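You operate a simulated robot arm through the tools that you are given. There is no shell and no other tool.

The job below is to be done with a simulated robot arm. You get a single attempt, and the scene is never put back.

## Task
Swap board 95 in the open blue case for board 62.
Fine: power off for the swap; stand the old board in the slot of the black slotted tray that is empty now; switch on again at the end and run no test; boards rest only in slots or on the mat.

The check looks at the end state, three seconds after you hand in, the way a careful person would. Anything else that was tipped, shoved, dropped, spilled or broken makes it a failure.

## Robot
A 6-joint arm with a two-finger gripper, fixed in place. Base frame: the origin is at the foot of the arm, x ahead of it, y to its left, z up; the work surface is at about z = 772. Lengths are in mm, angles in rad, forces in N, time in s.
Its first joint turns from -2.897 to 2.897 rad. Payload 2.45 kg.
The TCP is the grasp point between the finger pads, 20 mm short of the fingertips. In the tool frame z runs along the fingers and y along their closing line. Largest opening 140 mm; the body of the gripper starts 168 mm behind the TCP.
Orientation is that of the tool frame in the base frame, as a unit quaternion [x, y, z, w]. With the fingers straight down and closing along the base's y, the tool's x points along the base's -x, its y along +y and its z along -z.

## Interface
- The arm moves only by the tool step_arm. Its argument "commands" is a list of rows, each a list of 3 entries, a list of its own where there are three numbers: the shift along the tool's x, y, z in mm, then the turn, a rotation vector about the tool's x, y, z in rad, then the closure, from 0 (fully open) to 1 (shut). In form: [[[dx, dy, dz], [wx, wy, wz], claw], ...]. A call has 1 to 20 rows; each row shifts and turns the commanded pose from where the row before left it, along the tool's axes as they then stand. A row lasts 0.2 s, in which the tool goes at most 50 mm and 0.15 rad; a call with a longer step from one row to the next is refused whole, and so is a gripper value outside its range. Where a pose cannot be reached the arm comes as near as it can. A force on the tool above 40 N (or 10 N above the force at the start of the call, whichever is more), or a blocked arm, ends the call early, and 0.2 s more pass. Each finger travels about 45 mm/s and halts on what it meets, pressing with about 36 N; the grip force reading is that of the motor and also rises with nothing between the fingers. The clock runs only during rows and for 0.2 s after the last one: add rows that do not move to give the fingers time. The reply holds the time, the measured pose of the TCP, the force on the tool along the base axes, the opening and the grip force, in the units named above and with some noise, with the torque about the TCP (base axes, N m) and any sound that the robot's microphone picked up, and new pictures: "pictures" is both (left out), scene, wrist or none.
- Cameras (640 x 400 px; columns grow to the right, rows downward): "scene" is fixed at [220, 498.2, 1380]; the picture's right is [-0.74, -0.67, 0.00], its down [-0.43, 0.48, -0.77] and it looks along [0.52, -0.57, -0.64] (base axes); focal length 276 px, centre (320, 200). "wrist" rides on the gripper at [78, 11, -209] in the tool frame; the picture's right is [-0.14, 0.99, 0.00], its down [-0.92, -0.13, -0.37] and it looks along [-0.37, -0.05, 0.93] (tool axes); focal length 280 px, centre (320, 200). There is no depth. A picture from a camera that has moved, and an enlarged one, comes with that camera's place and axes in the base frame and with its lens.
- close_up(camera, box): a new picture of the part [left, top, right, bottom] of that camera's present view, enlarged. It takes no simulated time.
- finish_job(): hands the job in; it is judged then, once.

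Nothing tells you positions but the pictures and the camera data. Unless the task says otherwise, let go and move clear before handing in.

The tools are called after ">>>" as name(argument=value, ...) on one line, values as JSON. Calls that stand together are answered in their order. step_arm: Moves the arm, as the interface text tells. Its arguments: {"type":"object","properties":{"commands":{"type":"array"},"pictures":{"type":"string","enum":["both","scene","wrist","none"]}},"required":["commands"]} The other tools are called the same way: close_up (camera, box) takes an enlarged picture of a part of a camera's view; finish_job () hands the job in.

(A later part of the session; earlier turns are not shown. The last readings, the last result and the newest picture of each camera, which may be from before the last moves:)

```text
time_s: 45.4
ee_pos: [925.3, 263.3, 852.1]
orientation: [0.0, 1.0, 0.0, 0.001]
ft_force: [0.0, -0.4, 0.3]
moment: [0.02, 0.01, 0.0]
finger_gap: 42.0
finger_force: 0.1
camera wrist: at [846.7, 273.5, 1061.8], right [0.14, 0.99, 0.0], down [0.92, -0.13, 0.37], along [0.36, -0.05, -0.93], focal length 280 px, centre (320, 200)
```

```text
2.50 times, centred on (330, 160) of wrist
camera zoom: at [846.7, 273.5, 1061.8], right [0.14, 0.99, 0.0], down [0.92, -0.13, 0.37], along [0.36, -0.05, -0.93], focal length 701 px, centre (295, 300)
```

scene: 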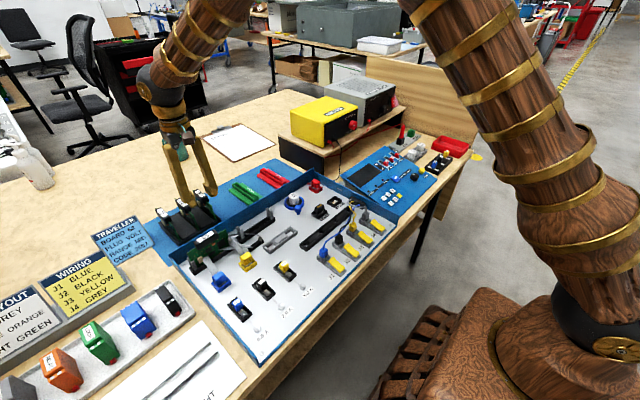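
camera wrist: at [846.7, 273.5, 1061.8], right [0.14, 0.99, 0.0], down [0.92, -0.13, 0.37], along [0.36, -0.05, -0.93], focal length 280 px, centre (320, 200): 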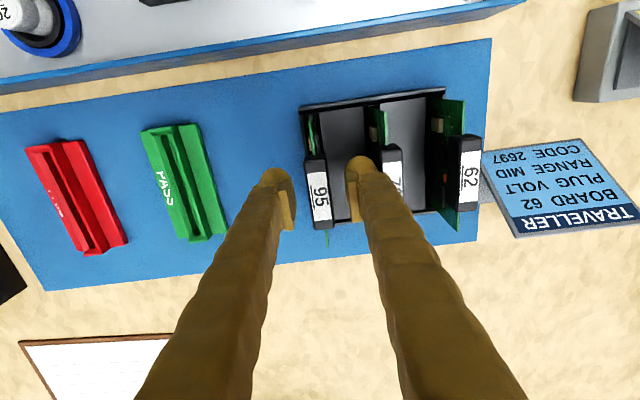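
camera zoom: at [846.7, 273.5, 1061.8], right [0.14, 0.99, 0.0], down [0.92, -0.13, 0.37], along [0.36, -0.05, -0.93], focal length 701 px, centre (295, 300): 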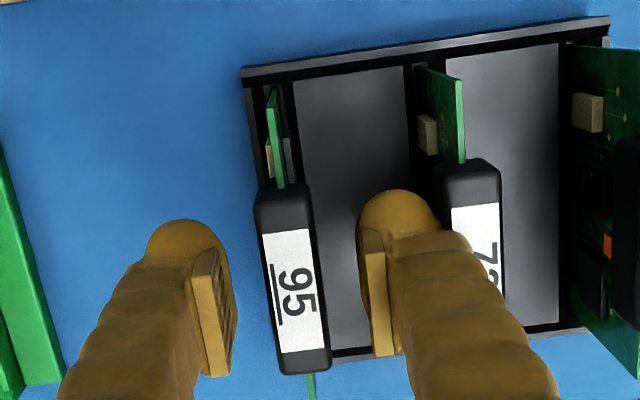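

Board 95 stands in the slot by itself. I'm retreating straight up for a look at all three.

>>> step_arm(commands=[[[0, 0, -10], [0, 0, 0], 0.7], [[0, 0, -20], [0, 0, 0], 0.7], [[0, 0, -40], [0, 0, 0], 0.7], [[0, 0, -40], [0, 0, 0], 0.7], [[0, 0, -40], [0, 0, 0], 0.7], [[35, 28, -20], [0, 0, 0], 0.3], [[0, 28, 0], [0, 0, 0], 0], [[0, 0, 0], [0, 0, 0], 0], [[0, 0, 0], [0, 0, 0], 0]])

>>> close_up(camera="wrist", box=[250, 90, 400, 210])

>>> close_up(camera="scene", box=[145, 165, 245, 250])

```text
time_s: 47.4
ee_pos: [890.1, 318.5, 1024.7]
orientation: [0.0, 1.0, 0.0, -0.001]
ft_force: [0.7, -0.2, -0.2]
moment: [-0.03, 0.01, 0.0]
finger_gap: 129.2
finger_force: 0.0
camera wrist: at [811.2, 329.8, 1233.1], right [0.14, 0.99, 0.0], down [0.92, -0.13, 0.37], along [0.36, -0.05, -0.93], focal length 280 px, centre (320, 200)
```

scene: 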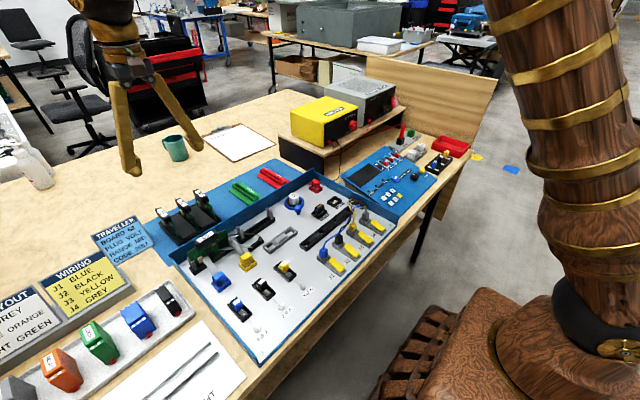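
wrist: 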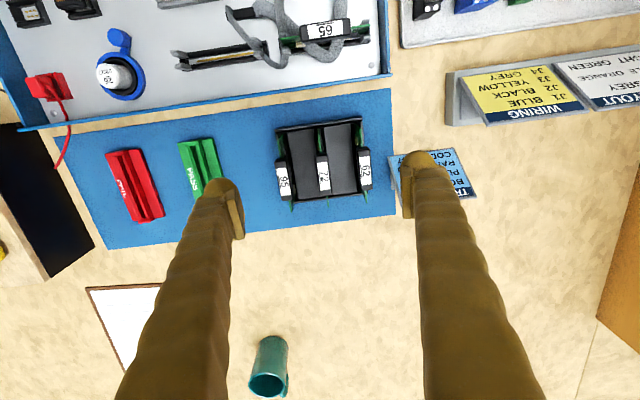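

```text
3.33 times, centred on (325, 150) of wrist
camera zoom: at [811.2, 329.8, 1233.1], right [0.14, 0.99, 0.0], down [0.92, -0.13, 0.37], along [0.36, -0.05, -0.93], focal length 935 px, centre (303, 367)
```

zoom: 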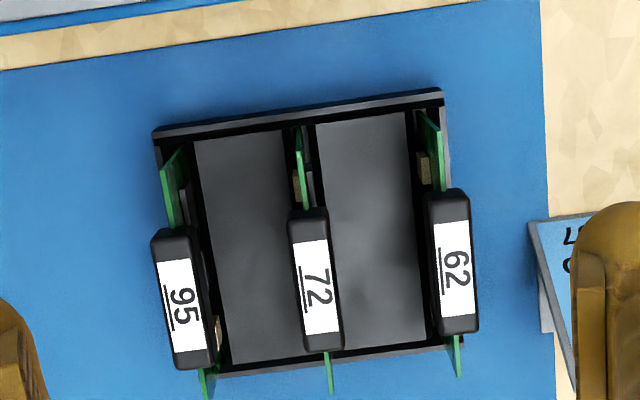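

```text
4.71 times, centred on (195, 208) of scene
camera zoom: at [220.0, 498.2, 1380.0], right [-0.74, -0.67, 0.0], down [-0.43, 0.48, -0.77], along [0.52, -0.57, -0.64], focal length 1299 px, centre (908, 165)
```

zoom: 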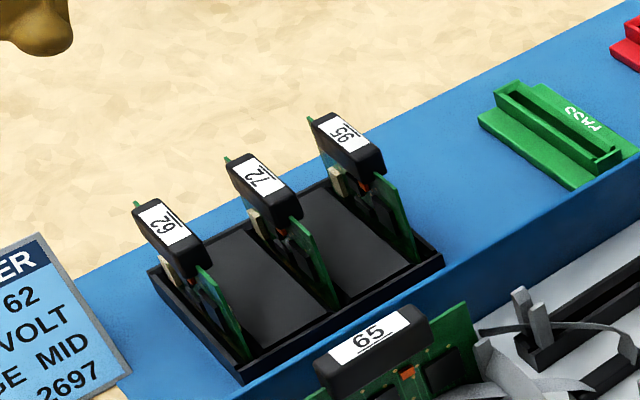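

Board 95 lines up with 72 and 62, so it is seated properly. Board 62 is near my reach limit at about 997 mm, so I'll tilt the tool forward by 0.28 rad within the board's plane and move above it.

>>> step_arm(commands=[[[0, 0, 0], [0, -0.14, 0], 0.4], [[0, 0, 0], [0, -0.14, 0], 0.743], [[-15.6, 28.7, 4.5], [0, 0, 0], 0.743], [[-15.6, 28.7, 4.5], [0, 0, 0], 0.743], [[0, 0, 0], [0, 0, 0], 0.743], [[0, 0, 0], [0, 0, 0], 0.743]])

>>> close_up(camera="wrist", box=[240, 60, 400, 200])

```text
time_s: 48.8
ee_pos: [924.4, 376.6, 1024.1]
orientation: [-0.001, 0.99, 0.0, 0.138]
ft_force: [-1.3, 0.0, -1.2]
moment: [0.01, -0.02, 0.03]
finger_gap: 36.0
finger_force: 0.1
camera wrist: at [789.8, 387.4, 1203.1], right [0.13, 0.99, 0.04], down [0.78, -0.13, 0.61], along [0.61, -0.05, -0.79], focal length 280 px, centre (320, 200)
```

scene: 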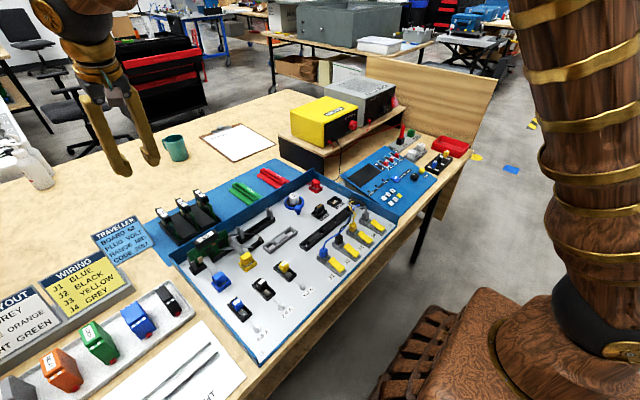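
wrist: 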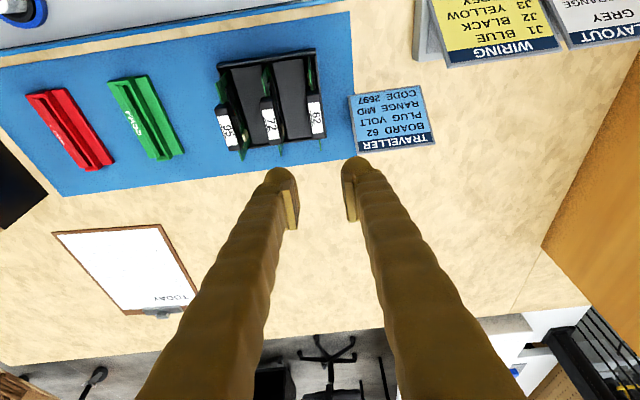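

```text
2.86 times, centred on (320, 130) of wrist
camera zoom: at [789.8, 387.4, 1203.1], right [0.13, 0.99, 0.04], down [0.78, -0.13, 0.61], along [0.61, -0.05, -0.79], focal length 801 px, centre (320, 400)
```

zoom: 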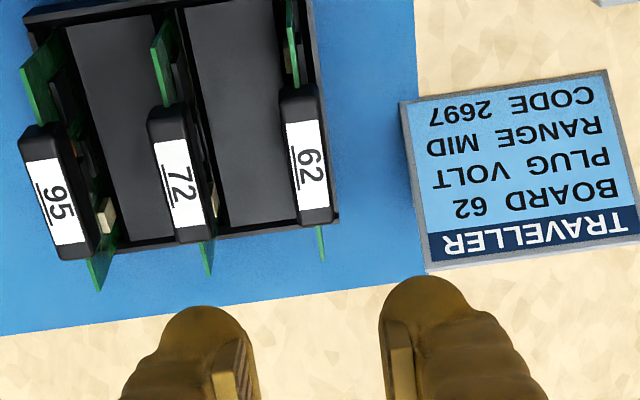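

The tilted pose reaches board 62 and the fingers line up with its handle at y = 376.6. I'm descending straight down.

>>> step_arm(commands=[[[11.4, 0, 39.7], [0, 0, 0], 0.743], [[11.4, 0, 39.7], [0, 0, 0], 0.743], [[11.4, 0, 39.7], [0, 0, 0], 0.743], [[0, 0, 0], [0, 0, 0], 0.743]])

>>> close_up(camera="wrist", box=[240, 80, 400, 220])

>>> close_up(camera="scene", box=[125, 145, 235, 245])

```text
time_s: 49.8
ee_pos: [924.9, 375.5, 900.4]
orientation: [-0.001, 0.99, 0.001, 0.139]
ft_force: [-0.3, 0.0, 0.0]
moment: [0.02, -0.02, 0.0]
finger_gap: 36.2
finger_force: 0.0
camera wrist: at [790.6, 386.4, 1079.7], right [0.13, 0.99, 0.04], down [0.78, -0.13, 0.61], along [0.61, -0.05, -0.79], focal length 280 px, centre (320, 200)
```

scene: 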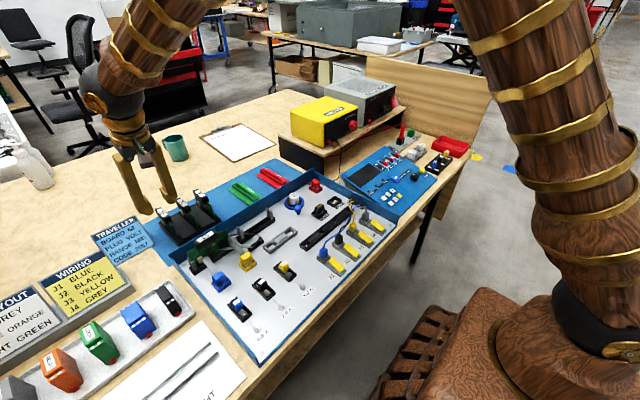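
wrist: 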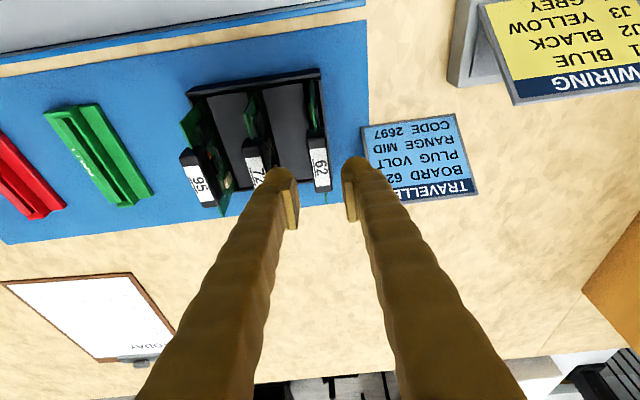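

```text
2.86 times, centred on (320, 150) of wrist
camera zoom: at [790.6, 386.4, 1079.7], right [0.13, 0.99, 0.04], down [0.78, -0.13, 0.61], along [0.61, -0.05, -0.79], focal length 801 px, centre (320, 343)
```

zoom: 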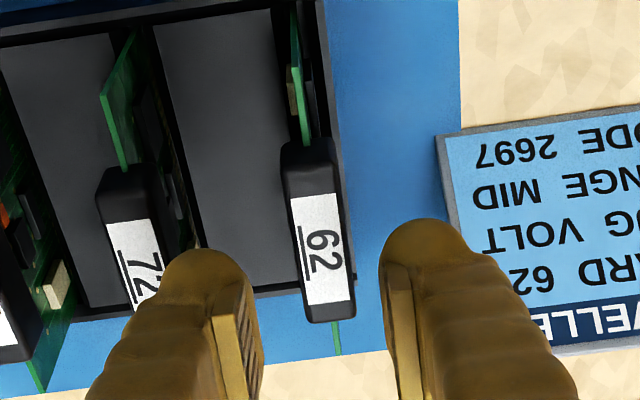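

```text
4.00 times, centred on (180, 195) of scene
camera zoom: at [220.0, 498.2, 1380.0], right [-0.74, -0.67, 0.0], down [-0.43, 0.48, -0.77], along [0.52, -0.57, -0.64], focal length 1104 px, centre (880, 220)
```

zoom: 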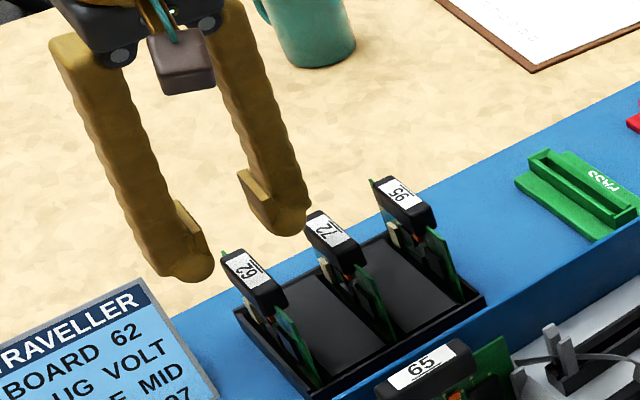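

The handle sits midway between the fingers with neighbours clear. I'm going down to grip height.

>>> step_arm(commands=[[[4.1, 0, 14.1], [0, 0, 0], 0.743], [[4.1, 0, 14.1], [0, 0, 0], 0.743], [[4, 0, 14.1], [0, 0, 0], 0.743], [[0, 0, 0], [0, 0, 0], 0.743]])

>>> close_up(camera="wrist", box=[240, 80, 400, 220])

>>> close_up(camera="scene", box=[125, 145, 235, 245])

```text
time_s: 50.8
ee_pos: [922.1, 374.6, 857.0]
orientation: [0.0, 0.99, 0.0, 0.139]
ft_force: [-0.4, 0.9, -0.2]
moment: [0.01, 0.03, 0.03]
finger_gap: 36.1
finger_force: 0.1
camera wrist: at [788.8, 385.8, 1035.7], right [0.13, 0.99, 0.04], down [0.78, -0.13, 0.61], along [0.61, -0.05, -0.79], focal length 280 px, centre (320, 200)
```

scene: 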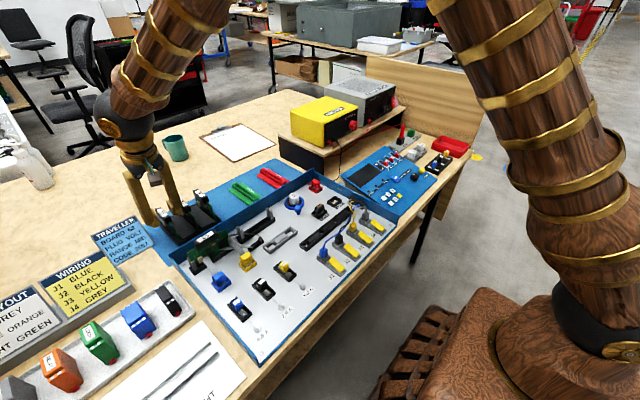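
wrist: 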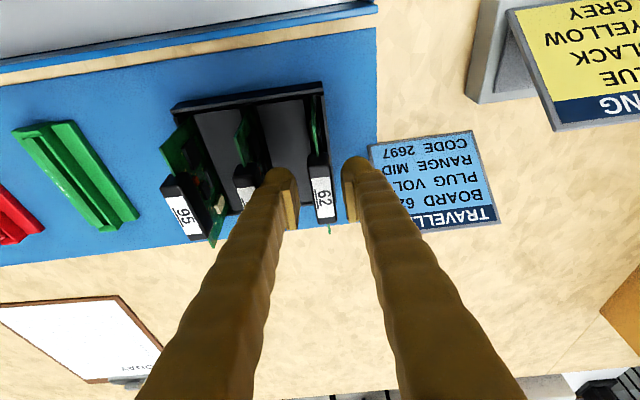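

```text
2.86 times, centred on (320, 150) of wrist
camera zoom: at [788.8, 385.8, 1035.7], right [0.13, 0.99, 0.04], down [0.78, -0.13, 0.61], along [0.61, -0.05, -0.79], focal length 801 px, centre (320, 343)
```

zoom: 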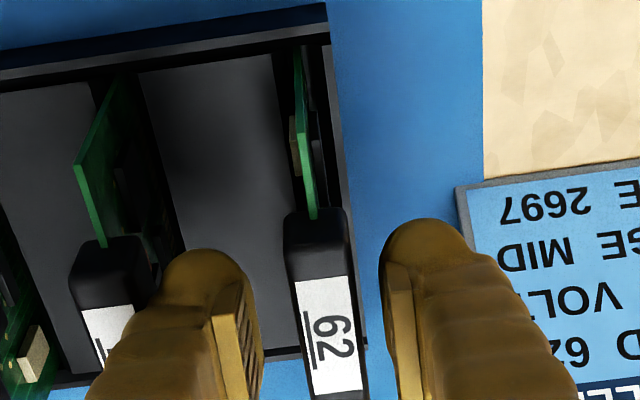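

```text
4.00 times, centred on (180, 195) of scene
camera zoom: at [220.0, 498.2, 1380.0], right [-0.74, -0.67, 0.0], down [-0.43, 0.48, -0.77], along [0.52, -0.57, -0.64], focal length 1104 px, centre (880, 220)
```

zoom: 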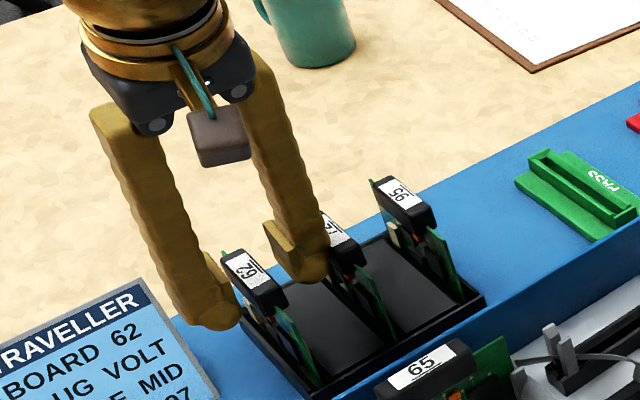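

The pads straddle the handle of 62, so I'm closing.

>>> step_arm(commands=[[[0, 0, 0], [0, 0, 0], 0.85], [[0, 0, 0], [0, 0, 0], 1], [[0, 0, 0], [0, 0, 0], 1], [[0, 0, 0], [0, 0, 0], 1]], pictures="none")

>>> close_up(camera="scene", box=[125, 145, 235, 245])

```text
time_s: 51.8
ee_pos: [922.6, 374.9, 856.3]
orientation: [0.0, 0.99, 0.0, 0.14]
ft_force: [0.7, 0.9, 0.1]
moment: [0.0, 0.0, 0.0]
finger_gap: 16.4
finger_force: 35.6
```

```text
4.00 times, centred on (180, 195) of scene
camera zoom: at [220.0, 498.2, 1380.0], right [-0.74, -0.67, 0.0], down [-0.43, 0.48, -0.77], along [0.52, -0.57, -0.64], focal length 1104 px, centre (880, 220)
```

zoom: 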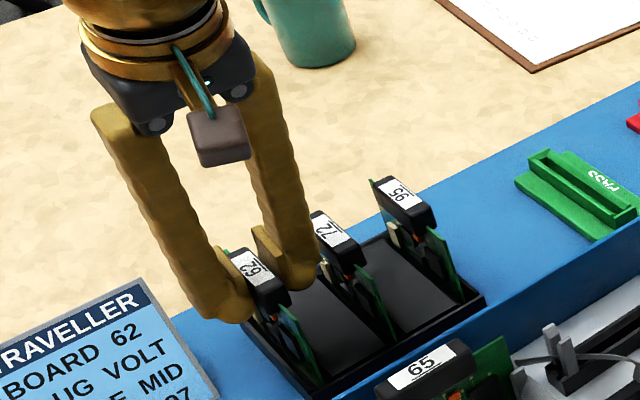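

Board 62 is gripped at 16.4 mm. I'm lifting it straight up.

>>> step_arm(commands=[[[-0.8, 0, -2.9], [0, 0, 0], 1], [[-1.1, 0, -3.8], [0, 0, 0], 1], [[-1.4, 0, -4.8], [0, 0, 0], 1], [[-1.7, 0, -5.8], [0, 0, 0], 1], [[-2.2, 0, -7.7], [0, 0, 0], 1], [[-2.8, 0, -9.6], [0, 0, 0], 1], [[-4.1, 0, -14.4], [0, 0, 0], 1], [[-8.3, 0, -28.8], [0, 0, 0], 1], [[-11.1, 0, -38.4], [0, 0, 0], 1], [[-13.5, 0, -47], [0, 0, 0], 1], [[0, 0, 0], [0, 0, 0], 1]])

>>> close_up(camera="scene", box=[105, 105, 235, 245])

>>> close_up(camera="wrist", box=[240, 80, 400, 240])

```text
time_s: 54.2
ee_pos: [920.8, 376.2, 1025.3]
orientation: [0.001, 0.99, -0.001, 0.139]
ft_force: [0.1, -0.3, -1.0]
moment: [0.0, 0.02, 0.01]
finger_gap: 16.6
finger_force: 36.1
camera wrist: at [787.5, 388.2, 1204.7], right [0.13, 0.99, 0.04], down [0.78, -0.13, 0.61], along [0.61, -0.05, -0.79], focal length 280 px, centre (320, 200)
```

scene: 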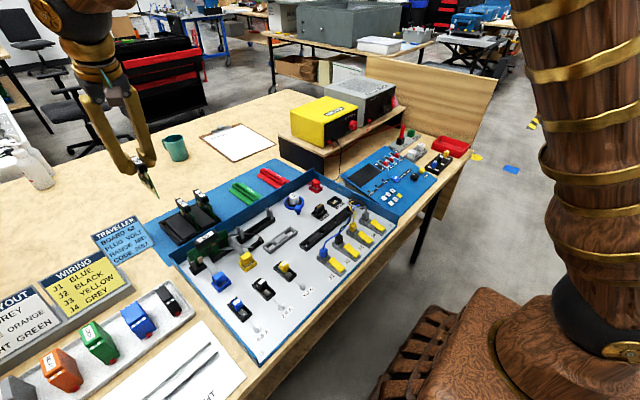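
wrist: 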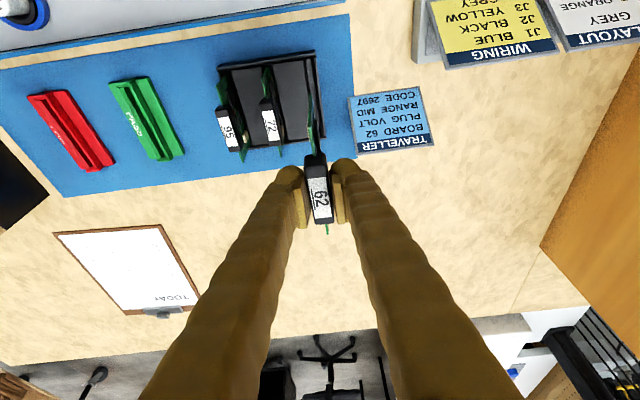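

```text
2.86 times, centred on (170, 175) of scene
camera zoom: at [220.0, 498.2, 1380.0], right [-0.74, -0.67, 0.0], down [-0.43, 0.48, -0.77], along [0.52, -0.57, -0.64], focal length 788 px, centre (749, 271)
```

zoom: 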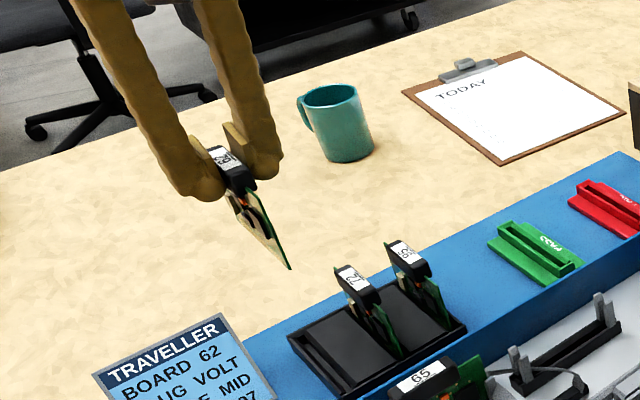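

```text
2.50 times, centred on (320, 160) of wrist
camera zoom: at [787.5, 388.2, 1204.7], right [0.13, 0.99, 0.04], down [0.78, -0.13, 0.61], along [0.61, -0.05, -0.79], focal length 701 px, centre (320, 300)
```

zoom: 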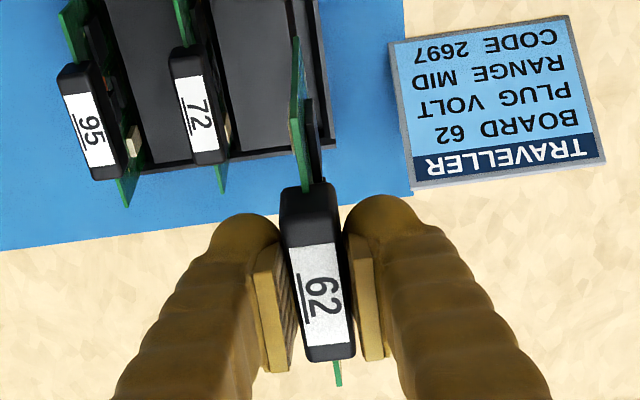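

Board 62 is free. I'm carrying it over the case slot and turning it 90° clockwise about the vertical.

>>> step_arm(commands=[[[27.7, -29, -8], [0, 0, 0], 1], [[27.7, -29, -8], [0, 0, 0], 1], [[27.7, -29, -8], [0, 0, 0], 1], [[27.7, -29, -8], [0, 0, 0], 1], [[27.7, -29, -8], [0, 0, 0], 1], [[27.6, -28.7, -7.8], [0, 0, 0], 1], [[0, 0, 0], [0.03947, 0, 0.13724], 1], [[0, 0, 0], [0.03947, 0, 0.13724], 1], [[0, 0, 0], [0.03947, 0, 0.13724], 1], [[0, 0, 0], [0.03947, 0, 0.13724], 1], [[0, 0, 0], [0.03947, 0, 0.13724], 1], [[0, 0, 0], [0.03947, 0, 0.13724], 1], [[0, 0, 0], [0.03947, 0, 0.13724], 1], [[0, 0, 0], [0.03947, 0, 0.13724], 1], [[0, 0, 0], [0.03947, 0, 0.13724], 1], [[0, 0, 0], [0.03947, 0, 0.13724], 1], [[0, 0, 0], [0.03947, 0, 0.13724], 1], [[0, 0, 0], [0, 0, 0], 1]])

>>> close_up(camera="scene", box=[180, 110, 320, 250])

>>> close_up(camera="wrist", box=[240, 60, 400, 240])

```text
time_s: 58.0
ee_pos: [748.9, 203.1, 1026.2]
orientation: [0.7, 0.7, -0.099, 0.099]
ft_force: [0.3, -0.3, -0.8]
moment: [0.02, -0.01, -0.01]
finger_gap: 16.8
finger_force: 36.2
camera wrist: at [760.3, 335.2, 1204.7], right [0.99, -0.13, 0.04], down [-0.13, -0.78, 0.61], along [-0.05, -0.61, -0.79], focal length 280 px, centre (320, 200)
```

scene: 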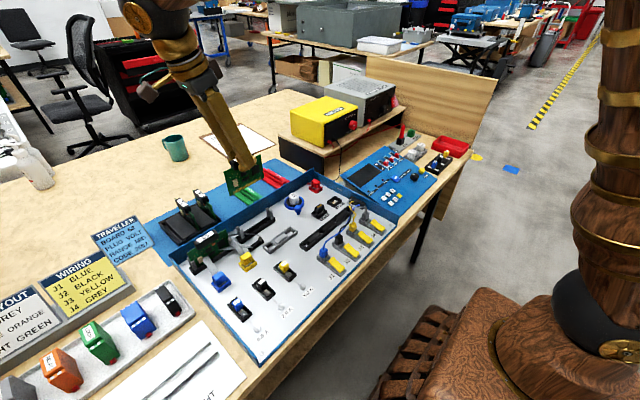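
wrist: 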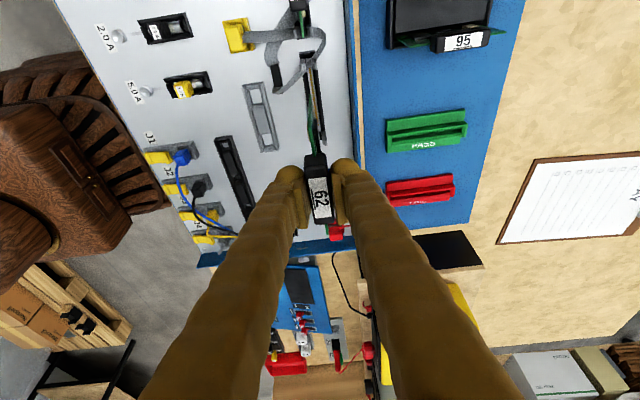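

```text
2.86 times, centred on (250, 180) of scene
camera zoom: at [220.0, 498.2, 1380.0], right [-0.74, -0.67, 0.0], down [-0.43, 0.48, -0.77], along [0.52, -0.57, -0.64], focal length 788 px, centre (520, 257)
```

zoom: 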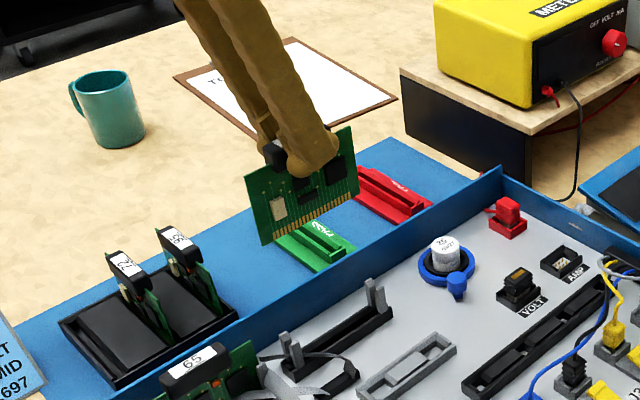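

```text
2.22 times, centred on (320, 150) of wrist
camera zoom: at [760.3, 335.2, 1204.7], right [0.99, -0.13, 0.04], down [-0.13, -0.78, 0.61], along [-0.05, -0.61, -0.79], focal length 623 px, centre (320, 311)
```

zoom: 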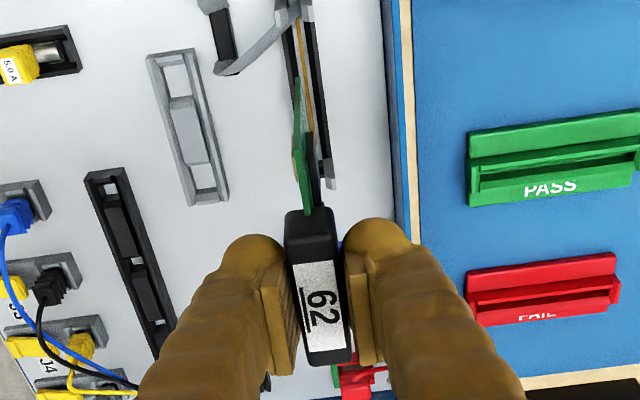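

The board hangs over the slot with the label reading as 95's did. I'm lowering it to just above the guides and checking alignment.

>>> step_arm(commands=[[[9.8, 0, 34], [0, 0, 0], 1], [[9.8, 0, 34], [0, 0, 0], 1], [[9.7, 0, 33.9], [0, 0, 0], 1], [[0, 0, 0], [0, 0, 0], 1]])

>>> close_up(camera="scene", box=[215, 165, 295, 245])

>>> close_up(camera="wrist", box=[270, 60, 370, 180])

```text
time_s: 59.0
ee_pos: [749.4, 202.6, 920.4]
orientation: [0.699, 0.701, -0.099, 0.099]
ft_force: [0.5, -0.7, -1.2]
moment: [-0.01, -0.01, 0.02]
finger_gap: 16.8
finger_force: 36.3
camera wrist: at [759.8, 334.2, 1099.8], right [0.99, -0.13, 0.04], down [-0.13, -0.78, 0.61], along [-0.05, -0.61, -0.79], focal length 280 px, centre (320, 200)
```

scene: 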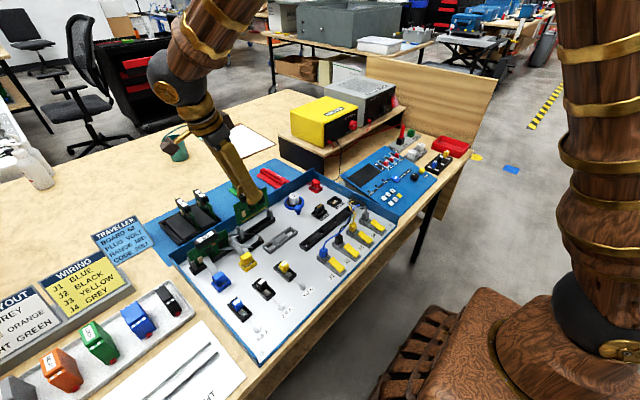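
wrist: 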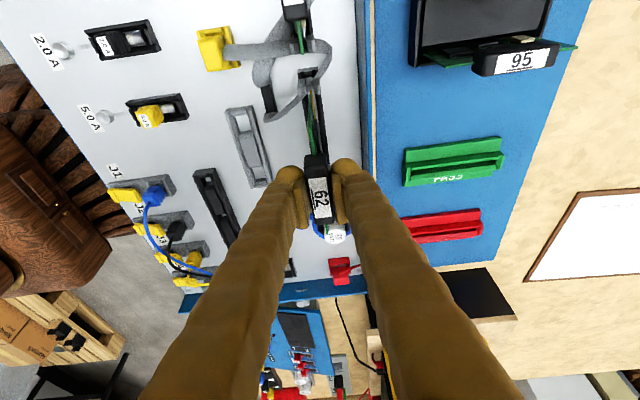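

```text
5.00 times, centred on (255, 205) of scene
camera zoom: at [220.0, 498.2, 1380.0], right [-0.74, -0.67, 0.0], down [-0.43, 0.48, -0.77], along [0.52, -0.57, -0.64], focal length 1380 px, centre (645, 175)
```

zoom: 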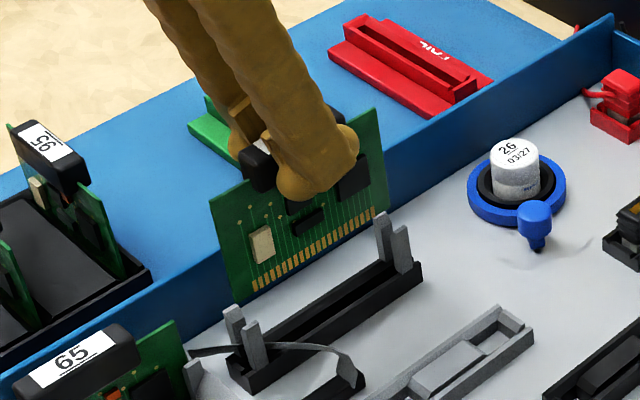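

```text
3.33 times, centred on (320, 120) of wrist
camera zoom: at [759.8, 334.2, 1099.8], right [0.99, -0.13, 0.04], down [-0.13, -0.78, 0.61], along [-0.05, -0.61, -0.79], focal length 935 px, centre (320, 467)
```

zoom: 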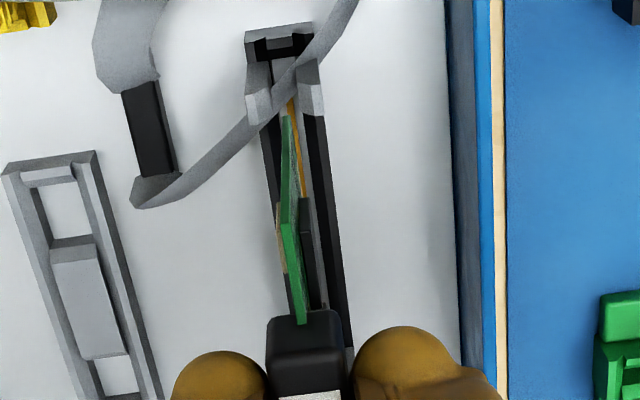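

The board is parallel to the slot. By my numbers it should shift about -1.2 mm in x and +1.5 mm in y, so I'm applying that while lowering to just above the guides.

>>> step_arm(commands=[[[3.2, -0.6, 8.4], [0, 0, 0], 1], [[3.2, -0.6, 8.5], [0, 0, 0], 1], [[0, 0, 0], [0, 0, 0], 1]], pictures="none")

>>> close_up(camera="scene", box=[225, 190, 285, 240])

>>> close_up(camera="wrist", box=[290, 60, 350, 110])

```text
time_s: 59.8
ee_pos: [748.3, 202.7, 900.8]
orientation: [0.7, 0.701, -0.099, 0.098]
ft_force: [-0.2, -0.7, -1.1]
moment: [0.0, 0.01, -0.01]
finger_gap: 16.8
finger_force: 36.1
```

```text
8.00 times, centred on (255, 215) of scene
camera zoom: at [220.0, 498.2, 1380.0], right [-0.74, -0.67, 0.0], down [-0.43, 0.48, -0.77], along [0.52, -0.57, -0.64], focal length 2208 px, centre (840, 80)
```

zoom: 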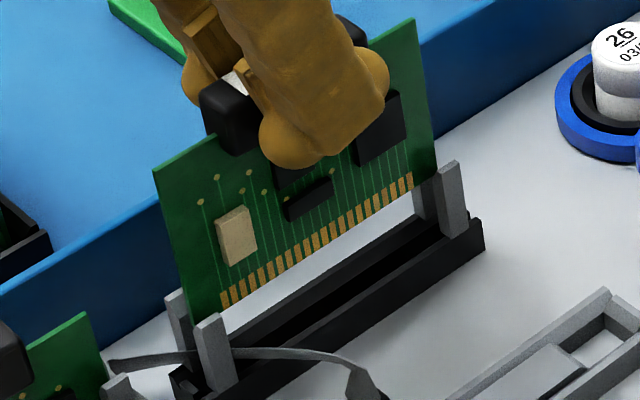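

```text
8.00 times, centred on (320, 85) of wrist
camera zoom: at [758.7, 335.5, 1080.5], right [0.99, -0.13, 0.04], down [-0.13, -0.78, 0.61], along [-0.05, -0.61, -0.79], focal length 2243 px, centre (320, 1120)
```

zoom: 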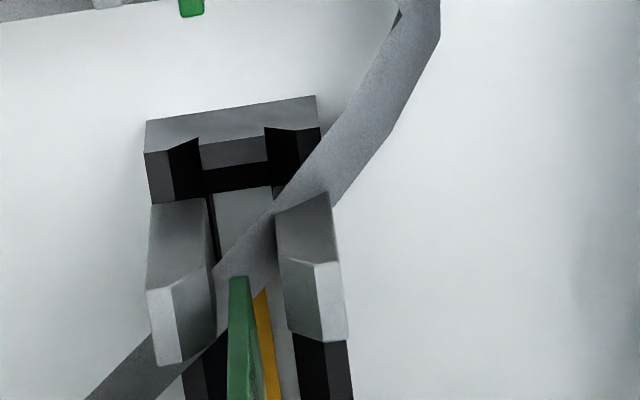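

The board's corners match where 95's corners should be at this height, and its lower edge is between the guides. I'm lowering it gently.

>>> step_arm(commands=[[[1.38, 0, 4.8], [0, 0, 0], 1], [[1.38, 0, 4.8], [0, 0, 0], 1], [[1.38, 0, 4.8], [0, 0, 0], 1], [[1.38, 0, 4.8], [0, 0, 0], 1], [[0, 0, 0], [0, 0, 0], 1]], pictures="none")

>>> close_up(camera="scene", box=[225, 190, 285, 240])

>>> close_up(camera="wrist", box=[280, 60, 360, 160])

```text
time_s: 61.0
ee_pos: [748.5, 204.0, 881.7]
orientation: [0.7, 0.7, -0.099, 0.099]
ft_force: [-0.5, -0.2, -1.0]
moment: [-0.02, -0.01, -0.02]
finger_gap: 16.6
finger_force: 36.0
```

```text
8.00 times, centred on (255, 215) of scene
camera zoom: at [220.0, 498.2, 1380.0], right [-0.74, -0.67, 0.0], down [-0.43, 0.48, -0.77], along [0.52, -0.57, -0.64], focal length 2208 px, centre (840, 80)
```

zoom: 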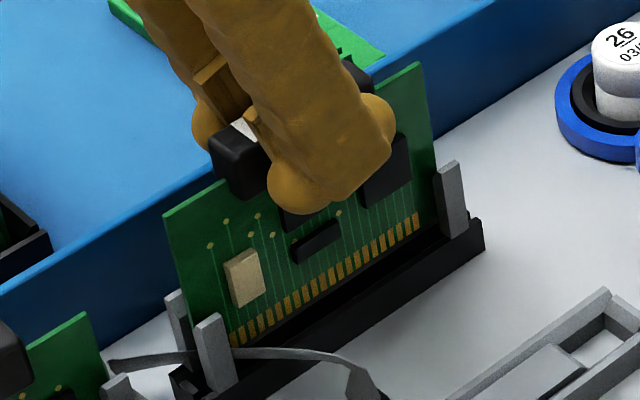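

```text
4.00 times, centred on (320, 110) of wrist
camera zoom: at [758.7, 336.2, 1060.4], right [0.99, -0.13, 0.04], down [-0.13, -0.78, 0.61], along [-0.05, -0.61, -0.79], focal length 1122 px, centre (320, 560)
```

zoom: 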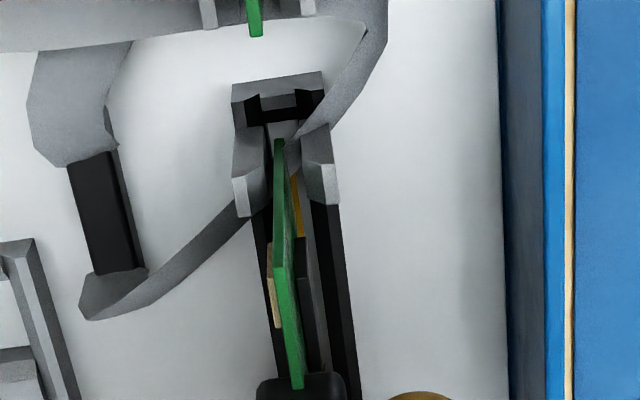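

It's sliding in with no force. I'm continuing.

>>> step_arm(commands=[[[0.83, 0, 2.9], [0, 0, 0], 1], [[0.83, 0, 2.9], [0, 0, 0], 1], [[0.83, 0, 2.9], [0, 0, 0], 1], [[0.55, 0, 1.9], [0, 0, 0], 1], [[0, 0, 0], [0, 0, 0], 1]], pictures="none")

>>> close_up(camera="scene", box=[225, 190, 285, 240])

```text
time_s: 62.2
ee_pos: [747.1, 206.2, 870.6]
orientation: [0.7, 0.7, -0.099, 0.099]
ft_force: [-0.6, -0.6, -1.3]
moment: [-0.01, 0.02, -0.03]
finger_gap: 16.9
finger_force: 36.4
```

```text
8.00 times, centred on (255, 215) of scene
camera zoom: at [220.0, 498.2, 1380.0], right [-0.74, -0.67, 0.0], down [-0.43, 0.48, -0.77], along [0.52, -0.57, -0.64], focal length 2208 px, centre (840, 80)
```

zoom: 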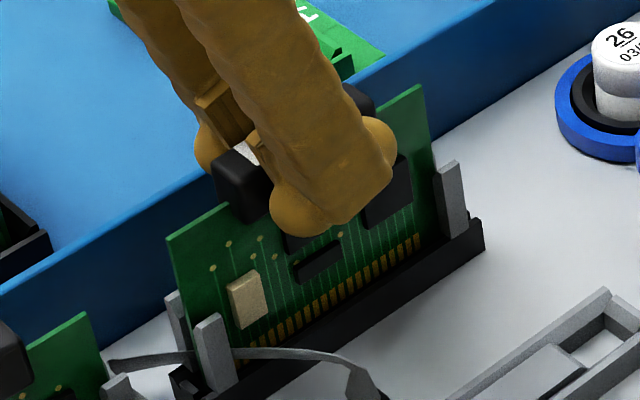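

About 9 mm remain, and the board seems to have drifted about 1.2 mm toward +y. I'm correcting that and continuing down slowly.

>>> step_arm(commands=[[[-1.15, 0, 0.33], [0, 0, 0], 1], [[0.55, 0, 1.9], [0, 0, 0], 1], [[0.55, 0, 1.9], [0, 0, 0], 1], [[0, 0, 0], [0, 0, 0], 1]], pictures="none")

>>> close_up(camera="scene", box=[225, 190, 285, 240])

```text
time_s: 63.2
ee_pos: [749.7, 203.7, 866.0]
orientation: [0.7, 0.7, -0.098, 0.099]
ft_force: [0.0, 0.6, 0.3]
moment: [0.03, 0.0, 0.0]
finger_gap: 16.5
finger_force: 36.5
```

```text
8.00 times, centred on (255, 215) of scene
camera zoom: at [220.0, 498.2, 1380.0], right [-0.74, -0.67, 0.0], down [-0.43, 0.48, -0.77], along [0.52, -0.57, -0.64], focal length 2208 px, centre (840, 80)
```

zoom: 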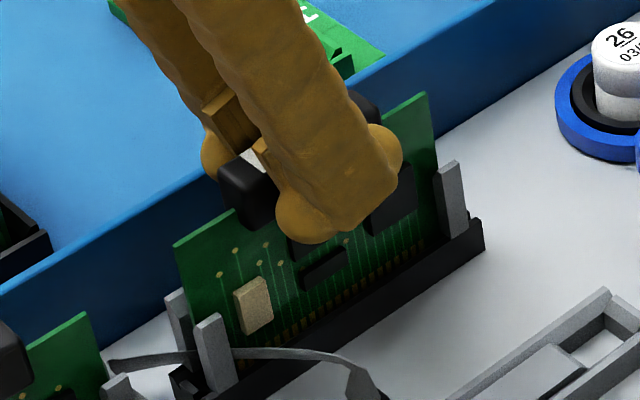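

Aligned, with about 5 mm remaining. I'm continuing in 1 mm steps until it seats.

>>> step_arm(commands=[[[0.28, 0, 0.96], [0, 0, 0], 1], [[0.28, 0, 0.96], [0, 0, 0], 1], [[0.28, 0, 0.96], [0, 0, 0], 1], [[0, 0, 0], [0, 0, 0], 1]], pictures="none")

>>> close_up(camera="scene", box=[225, 190, 285, 240])

```text
time_s: 64.2
ee_pos: [749.5, 202.8, 862.9]
orientation: [0.7, 0.7, -0.099, 0.099]
ft_force: [-0.4, 0.4, -0.3]
moment: [-0.02, 0.02, -0.02]
finger_gap: 16.6
finger_force: 35.8
```

```text
8.00 times, centred on (255, 215) of scene
camera zoom: at [220.0, 498.2, 1380.0], right [-0.74, -0.67, 0.0], down [-0.43, 0.48, -0.77], along [0.52, -0.57, -0.64], focal length 2208 px, centre (840, 80)
```

zoom: 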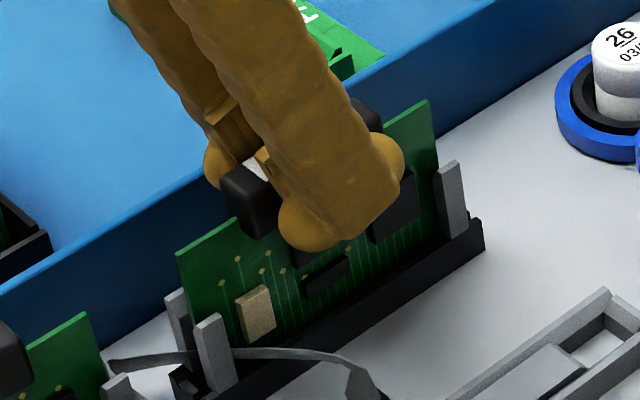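

>>> step_arm(commands=[[[0.28, 0, 0.96], [0, 0, 0], 1], [[0.28, 0, 0.96], [0, 0, 0], 1], [[0, 0, 0], [0, 0, 0], 1]], pictures="none")

>>> close_up(camera="scene", box=[225, 190, 285, 240])

```text
time_s: 65.0
ee_pos: [748.7, 203.2, 860.6]
orientation: [0.7, 0.7, -0.098, 0.099]
ft_force: [-0.2, 1.4, 2.7]
moment: [0.1, -0.01, 0.0]
finger_gap: 16.4
finger_force: 35.7
```

```text
8.00 times, centred on (255, 215) of scene
camera zoom: at [220.0, 498.2, 1380.0], right [-0.74, -0.67, 0.0], down [-0.43, 0.48, -0.77], along [0.52, -0.57, -0.64], focal length 2208 px, centre (840, 80)
```

zoom: 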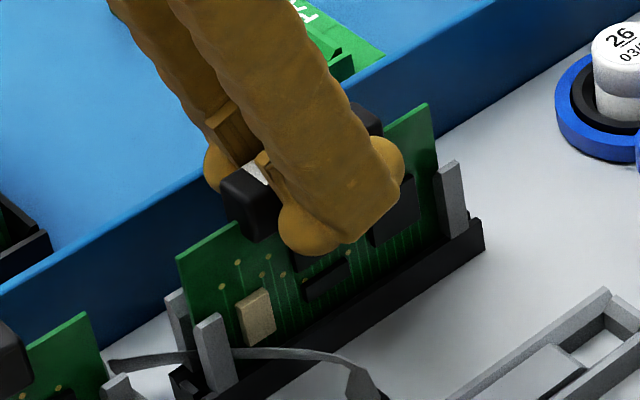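

The corners match the old board's seated position and contact has just begun. I'm giving a small final press.

>>> step_arm(commands=[[[0.28, 0, 0.96], [0, 0, 0], 1], [[0, 0, 0], [0, 0, 0], 1]], pictures="none")

```text
time_s: 65.6
ee_pos: [748.1, 203.6, 861.3]
orientation: [0.7, 0.701, -0.098, 0.099]
ft_force: [-0.3, 0.0, 30.8]
moment: [-0.12, -0.02, 0.01]
finger_gap: 16.5
finger_force: 35.5
```

It's seated firmly, with 31 N and no further travel. I'm relieving the push and opening.

>>> step_arm(commands=[[[-0.28, 0, -0.96], [0, 0, 0], 1], [[-0.1, 0, -0.4], [0, 0, 0], 1], [[0, 0, 0], [0, 0, 0], 0.87], [[0, 0, 0], [0, 0, 0], 0.8], [[0, 0, 0], [0, 0, 0], 0.7], [[0, 0, 0], [0, 0, 0], 0.66], [[0, 0, 0], [0, 0, 0], 0.66]])

>>> close_up(camera="scene", box=[215, 180, 295, 245])

>>> close_up(camera="wrist", box=[250, 60, 390, 220])

```text
time_s: 67.2
ee_pos: [748.5, 203.0, 861.7]
orientation: [0.7, 0.7, -0.098, 0.099]
ft_force: [-0.5, 1.2, -0.1]
moment: [0.01, 0.0, 0.0]
finger_gap: 47.5
finger_force: 0.1
camera wrist: at [758.7, 335.1, 1040.6], right [0.99, -0.13, 0.04], down [-0.13, -0.78, 0.61], along [-0.05, -0.61, -0.79], focal length 280 px, centre (320, 200)
```

scene: 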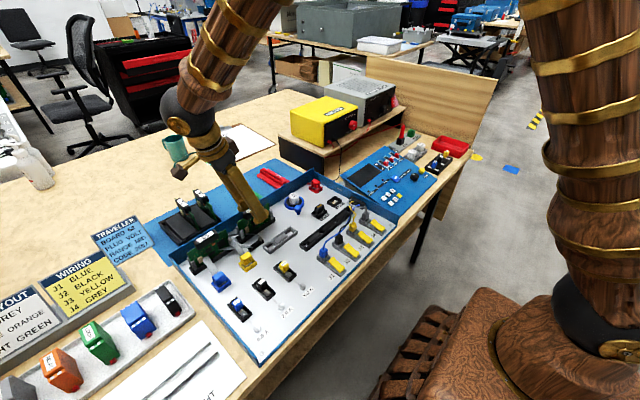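
wrist: 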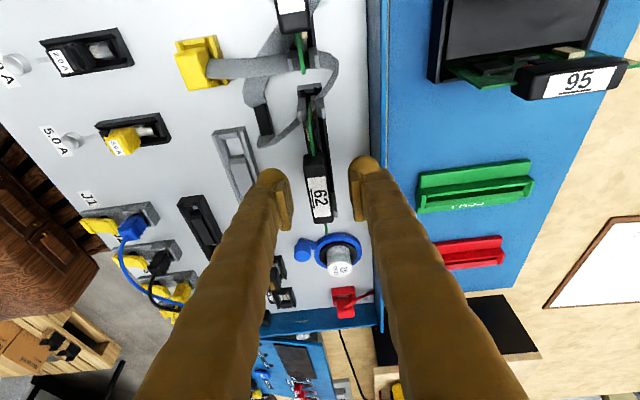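

```text
6.15 times, centred on (255, 212) of scene
camera zoom: at [220.0, 498.2, 1380.0], right [-0.74, -0.67, 0.0], down [-0.43, 0.48, -0.77], along [0.52, -0.57, -0.64], focal length 1698 px, centre (720, 123)
```

zoom: 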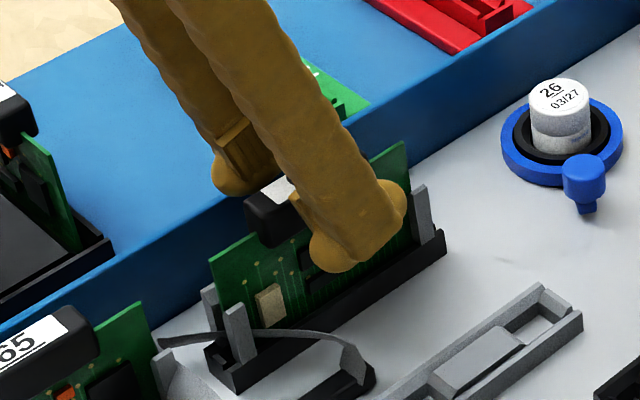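

```text
2.50 times, centred on (320, 140) of wrist
camera zoom: at [758.7, 335.1, 1040.6], right [0.99, -0.13, 0.04], down [-0.13, -0.78, 0.61], along [-0.05, -0.61, -0.79], focal length 701 px, centre (320, 350)
```

zoom: 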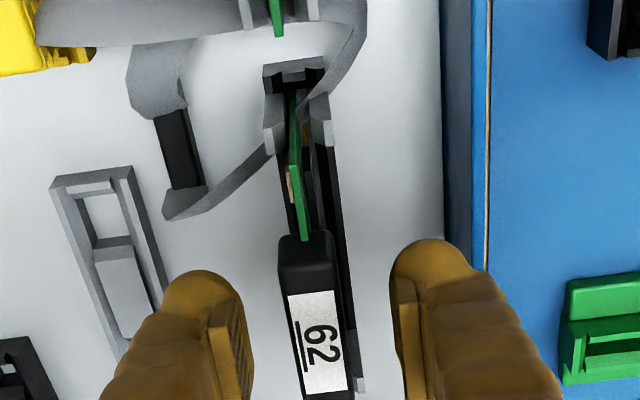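

Board 62 stands in the slot with its label facing the right way. I'm retreating straight up, untwisting the tool and closing the fingers for the power switch.

>>> step_arm(commands=[[[-2.8, 0, -9.6], [0, 0, 0], 0.66], [[-5.5, 0, -19.2], [0, 0, 0], 0.66], [[-11.1, 0, -38.4], [0, 0, 0], 0.66], [[-13, 0, -45], [0, 0, 0], 0.66], [[-13, 0, -45], [0, 0, 0], 0.66], [[-13, 0, -45], [0, 0, 0], 0.66], [[0, 0, 0], [0, 0, 0], 0.66]])

>>> close_up(camera="scene", box=[150, 175, 300, 260])

>>> close_up(camera="scene", box=[370, 75, 430, 120])

```text
time_s: 68.8
ee_pos: [747.7, 202.5, 1072.6]
orientation: [0.699, 0.701, -0.098, 0.099]
ft_force: [0.6, -0.3, 0.1]
moment: [0.0, 0.01, 0.03]
finger_gap: 47.8
finger_force: 0.1
camera wrist: at [758.2, 335.5, 1251.8], right [0.99, -0.13, 0.04], down [-0.13, -0.78, 0.61], along [-0.05, -0.61, -0.79], focal length 280 px, centre (320, 200)
```

scene: 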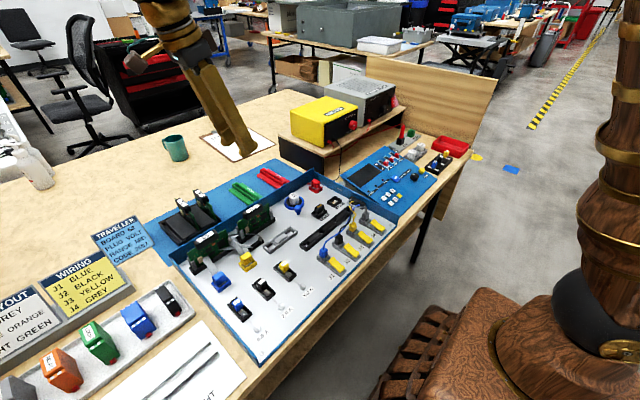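
wrist: 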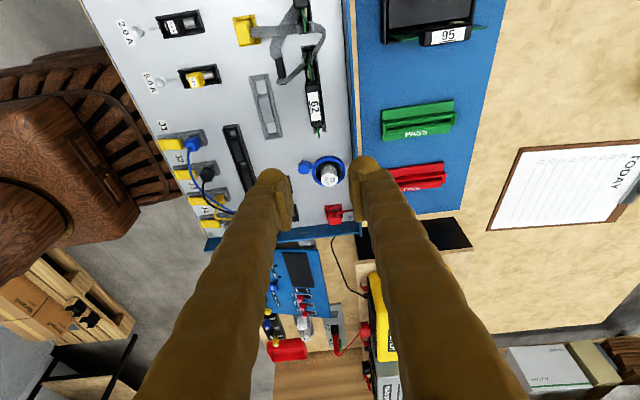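

```text
4.27 times, centred on (225, 218) of scene
camera zoom: at [220.0, 498.2, 1380.0], right [-0.74, -0.67, 0.0], down [-0.43, 0.48, -0.77], along [0.52, -0.57, -0.64], focal length 1178 px, centre (725, 125)
```

zoom: 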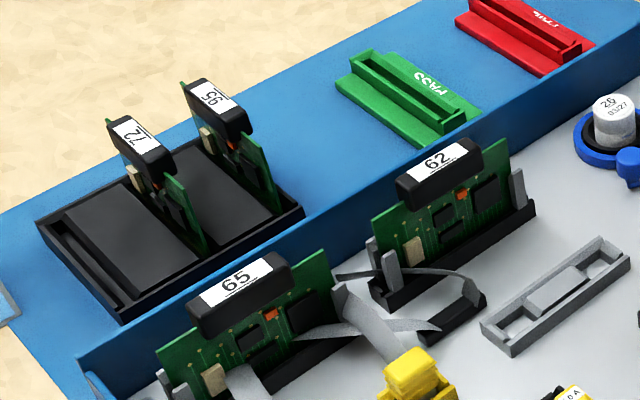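

```text
8.89 times, centred on (400, 98) of scene
camera zoom: at [220.0, 498.2, 1380.0], right [-0.74, -0.67, 0.0], down [-0.43, 0.48, -0.77], along [0.52, -0.57, -0.64], focal length 2453 px, centre (-391, 1111)
```

zoom: 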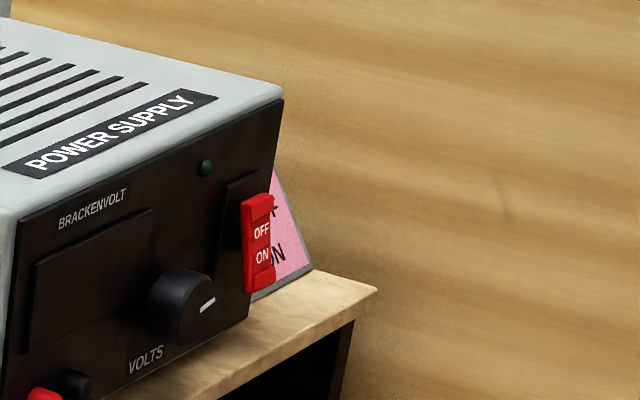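

The swap looks right: 62 is seated in the case, 95 in the previously empty tray slot, and 72 and 65 untouched. Next I untwist the tool and head for the power switch.

>>> step_arm(commands=[[[0, 0, 0], [-0.03947, 0, -0.13724], 0.8], [[0, 0, 0], [-0.03947, 0, -0.13724], 1], [[0, 0, 0], [-0.03947, 0, -0.13724], 1], [[0, 0, 0], [-0.03947, 0, -0.13724], 1], [[0, 0, 0], [-0.03947, 0, -0.13724], 1], [[0, 0, 0], [-0.03947, 0, -0.13724], 1], [[0, 0, 0], [-0.03947, 0, -0.13724], 1], [[0, 0, 0], [-0.03947, 0, -0.13724], 1], [[0, 0, 0], [-0.03947, 0, -0.13724], 1], [[0, 0, 0], [-0.03947, 0, -0.13724], 1], [[0, 0, 0], [-0.03947, 0, -0.13724], 1], [[0, 0, 0], [0, -0.105, 0], 1], [[0, 0, 0], [0, -0.105, 0], 1], [[0, 0, 0], [0, 0, 0], 1]], pictures="none")

```text
time_s: 71.8
ee_pos: [748.7, 202.9, 1072.5]
orientation: [0.0, 0.97, 0.0, 0.243]
ft_force: [0.0, 0.2, -1.2]
moment: [0.03, -0.02, 0.03]
finger_gap: 0.0
finger_force: 29.6
```

The tool is back at nominal yaw with a 28° forward pitch. I'm travelling to stand off in front of the power supply.

>>> step_arm(commands=[[[4.05, -46.4, -6], [0, 0, 0], 1], [[4.05, -46.4, -6], [0, 0, 0], 1], [[4.05, -46.4, -6], [0, 0, 0], 1], [[4.05, -46.4, -6], [0, 0, 0], 1], [[4.05, -46.4, -6], [0, 0, 0], 1], [[4.05, -46.4, -6], [0, 0, 0], 1], [[4.05, -46.4, -6], [0, 0, 0], 1], [[4.05, -46.4, -6], [0, 0, 0], 1], [[4.05, -46.4, -6], [0, 0, 0], 1], [[4.05, -46.4, -6], [0, 0, 0], 1], [[4.05, -46.4, -6], [0, 0, 0], 1], [[4.05, -46.4, -6], [0, 0, 0], 1], [[4.05, -46.4, -6], [0, 0, 0], 1], [[4.05, -46.4, -6], [0, 0, 0], 1], [[4.05, -46.4, -6], [0, 0, 0], 1], [[4.05, -46.4, -6], [0, 0, 0], 1], [[4.05, -46.4, -6], [0, 0, 0], 1], [[0, 0, 0], [0, 0, 0], 1]])

```text
time_s: 75.6
ee_pos: [642.7, -585.0, 1129.5]
orientation: [0.0, 0.97, 0.0, 0.243]
ft_force: [0.3, 0.8, 1.0]
moment: [-0.01, -0.02, -0.01]
finger_gap: 0.0
finger_force: 29.9
camera wrist: at [474.4, -575.5, 1277.0], right [0.12, 0.99, 0.06], down [0.64, -0.13, 0.76], along [0.76, -0.05, -0.65], focal length 280 px, centre (320, 200)
```

scene: 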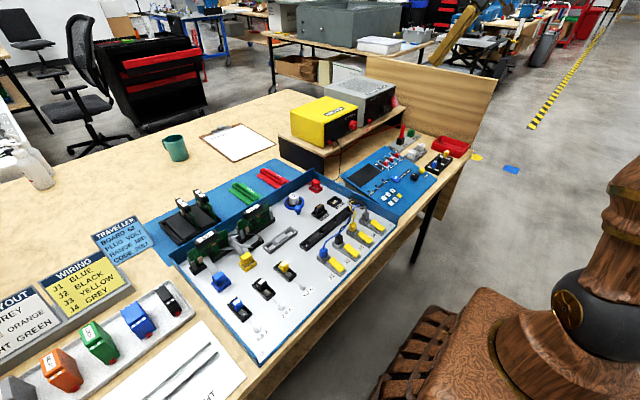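
wrist: 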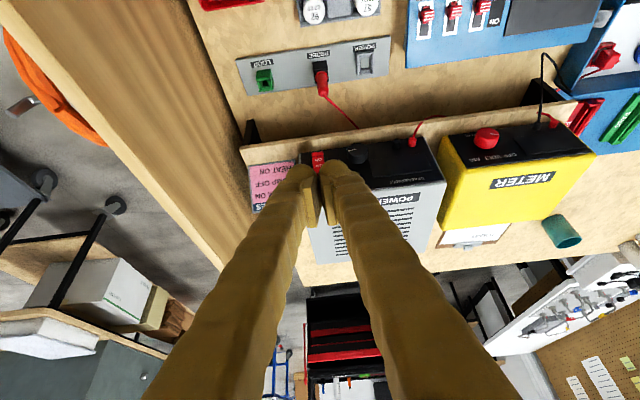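

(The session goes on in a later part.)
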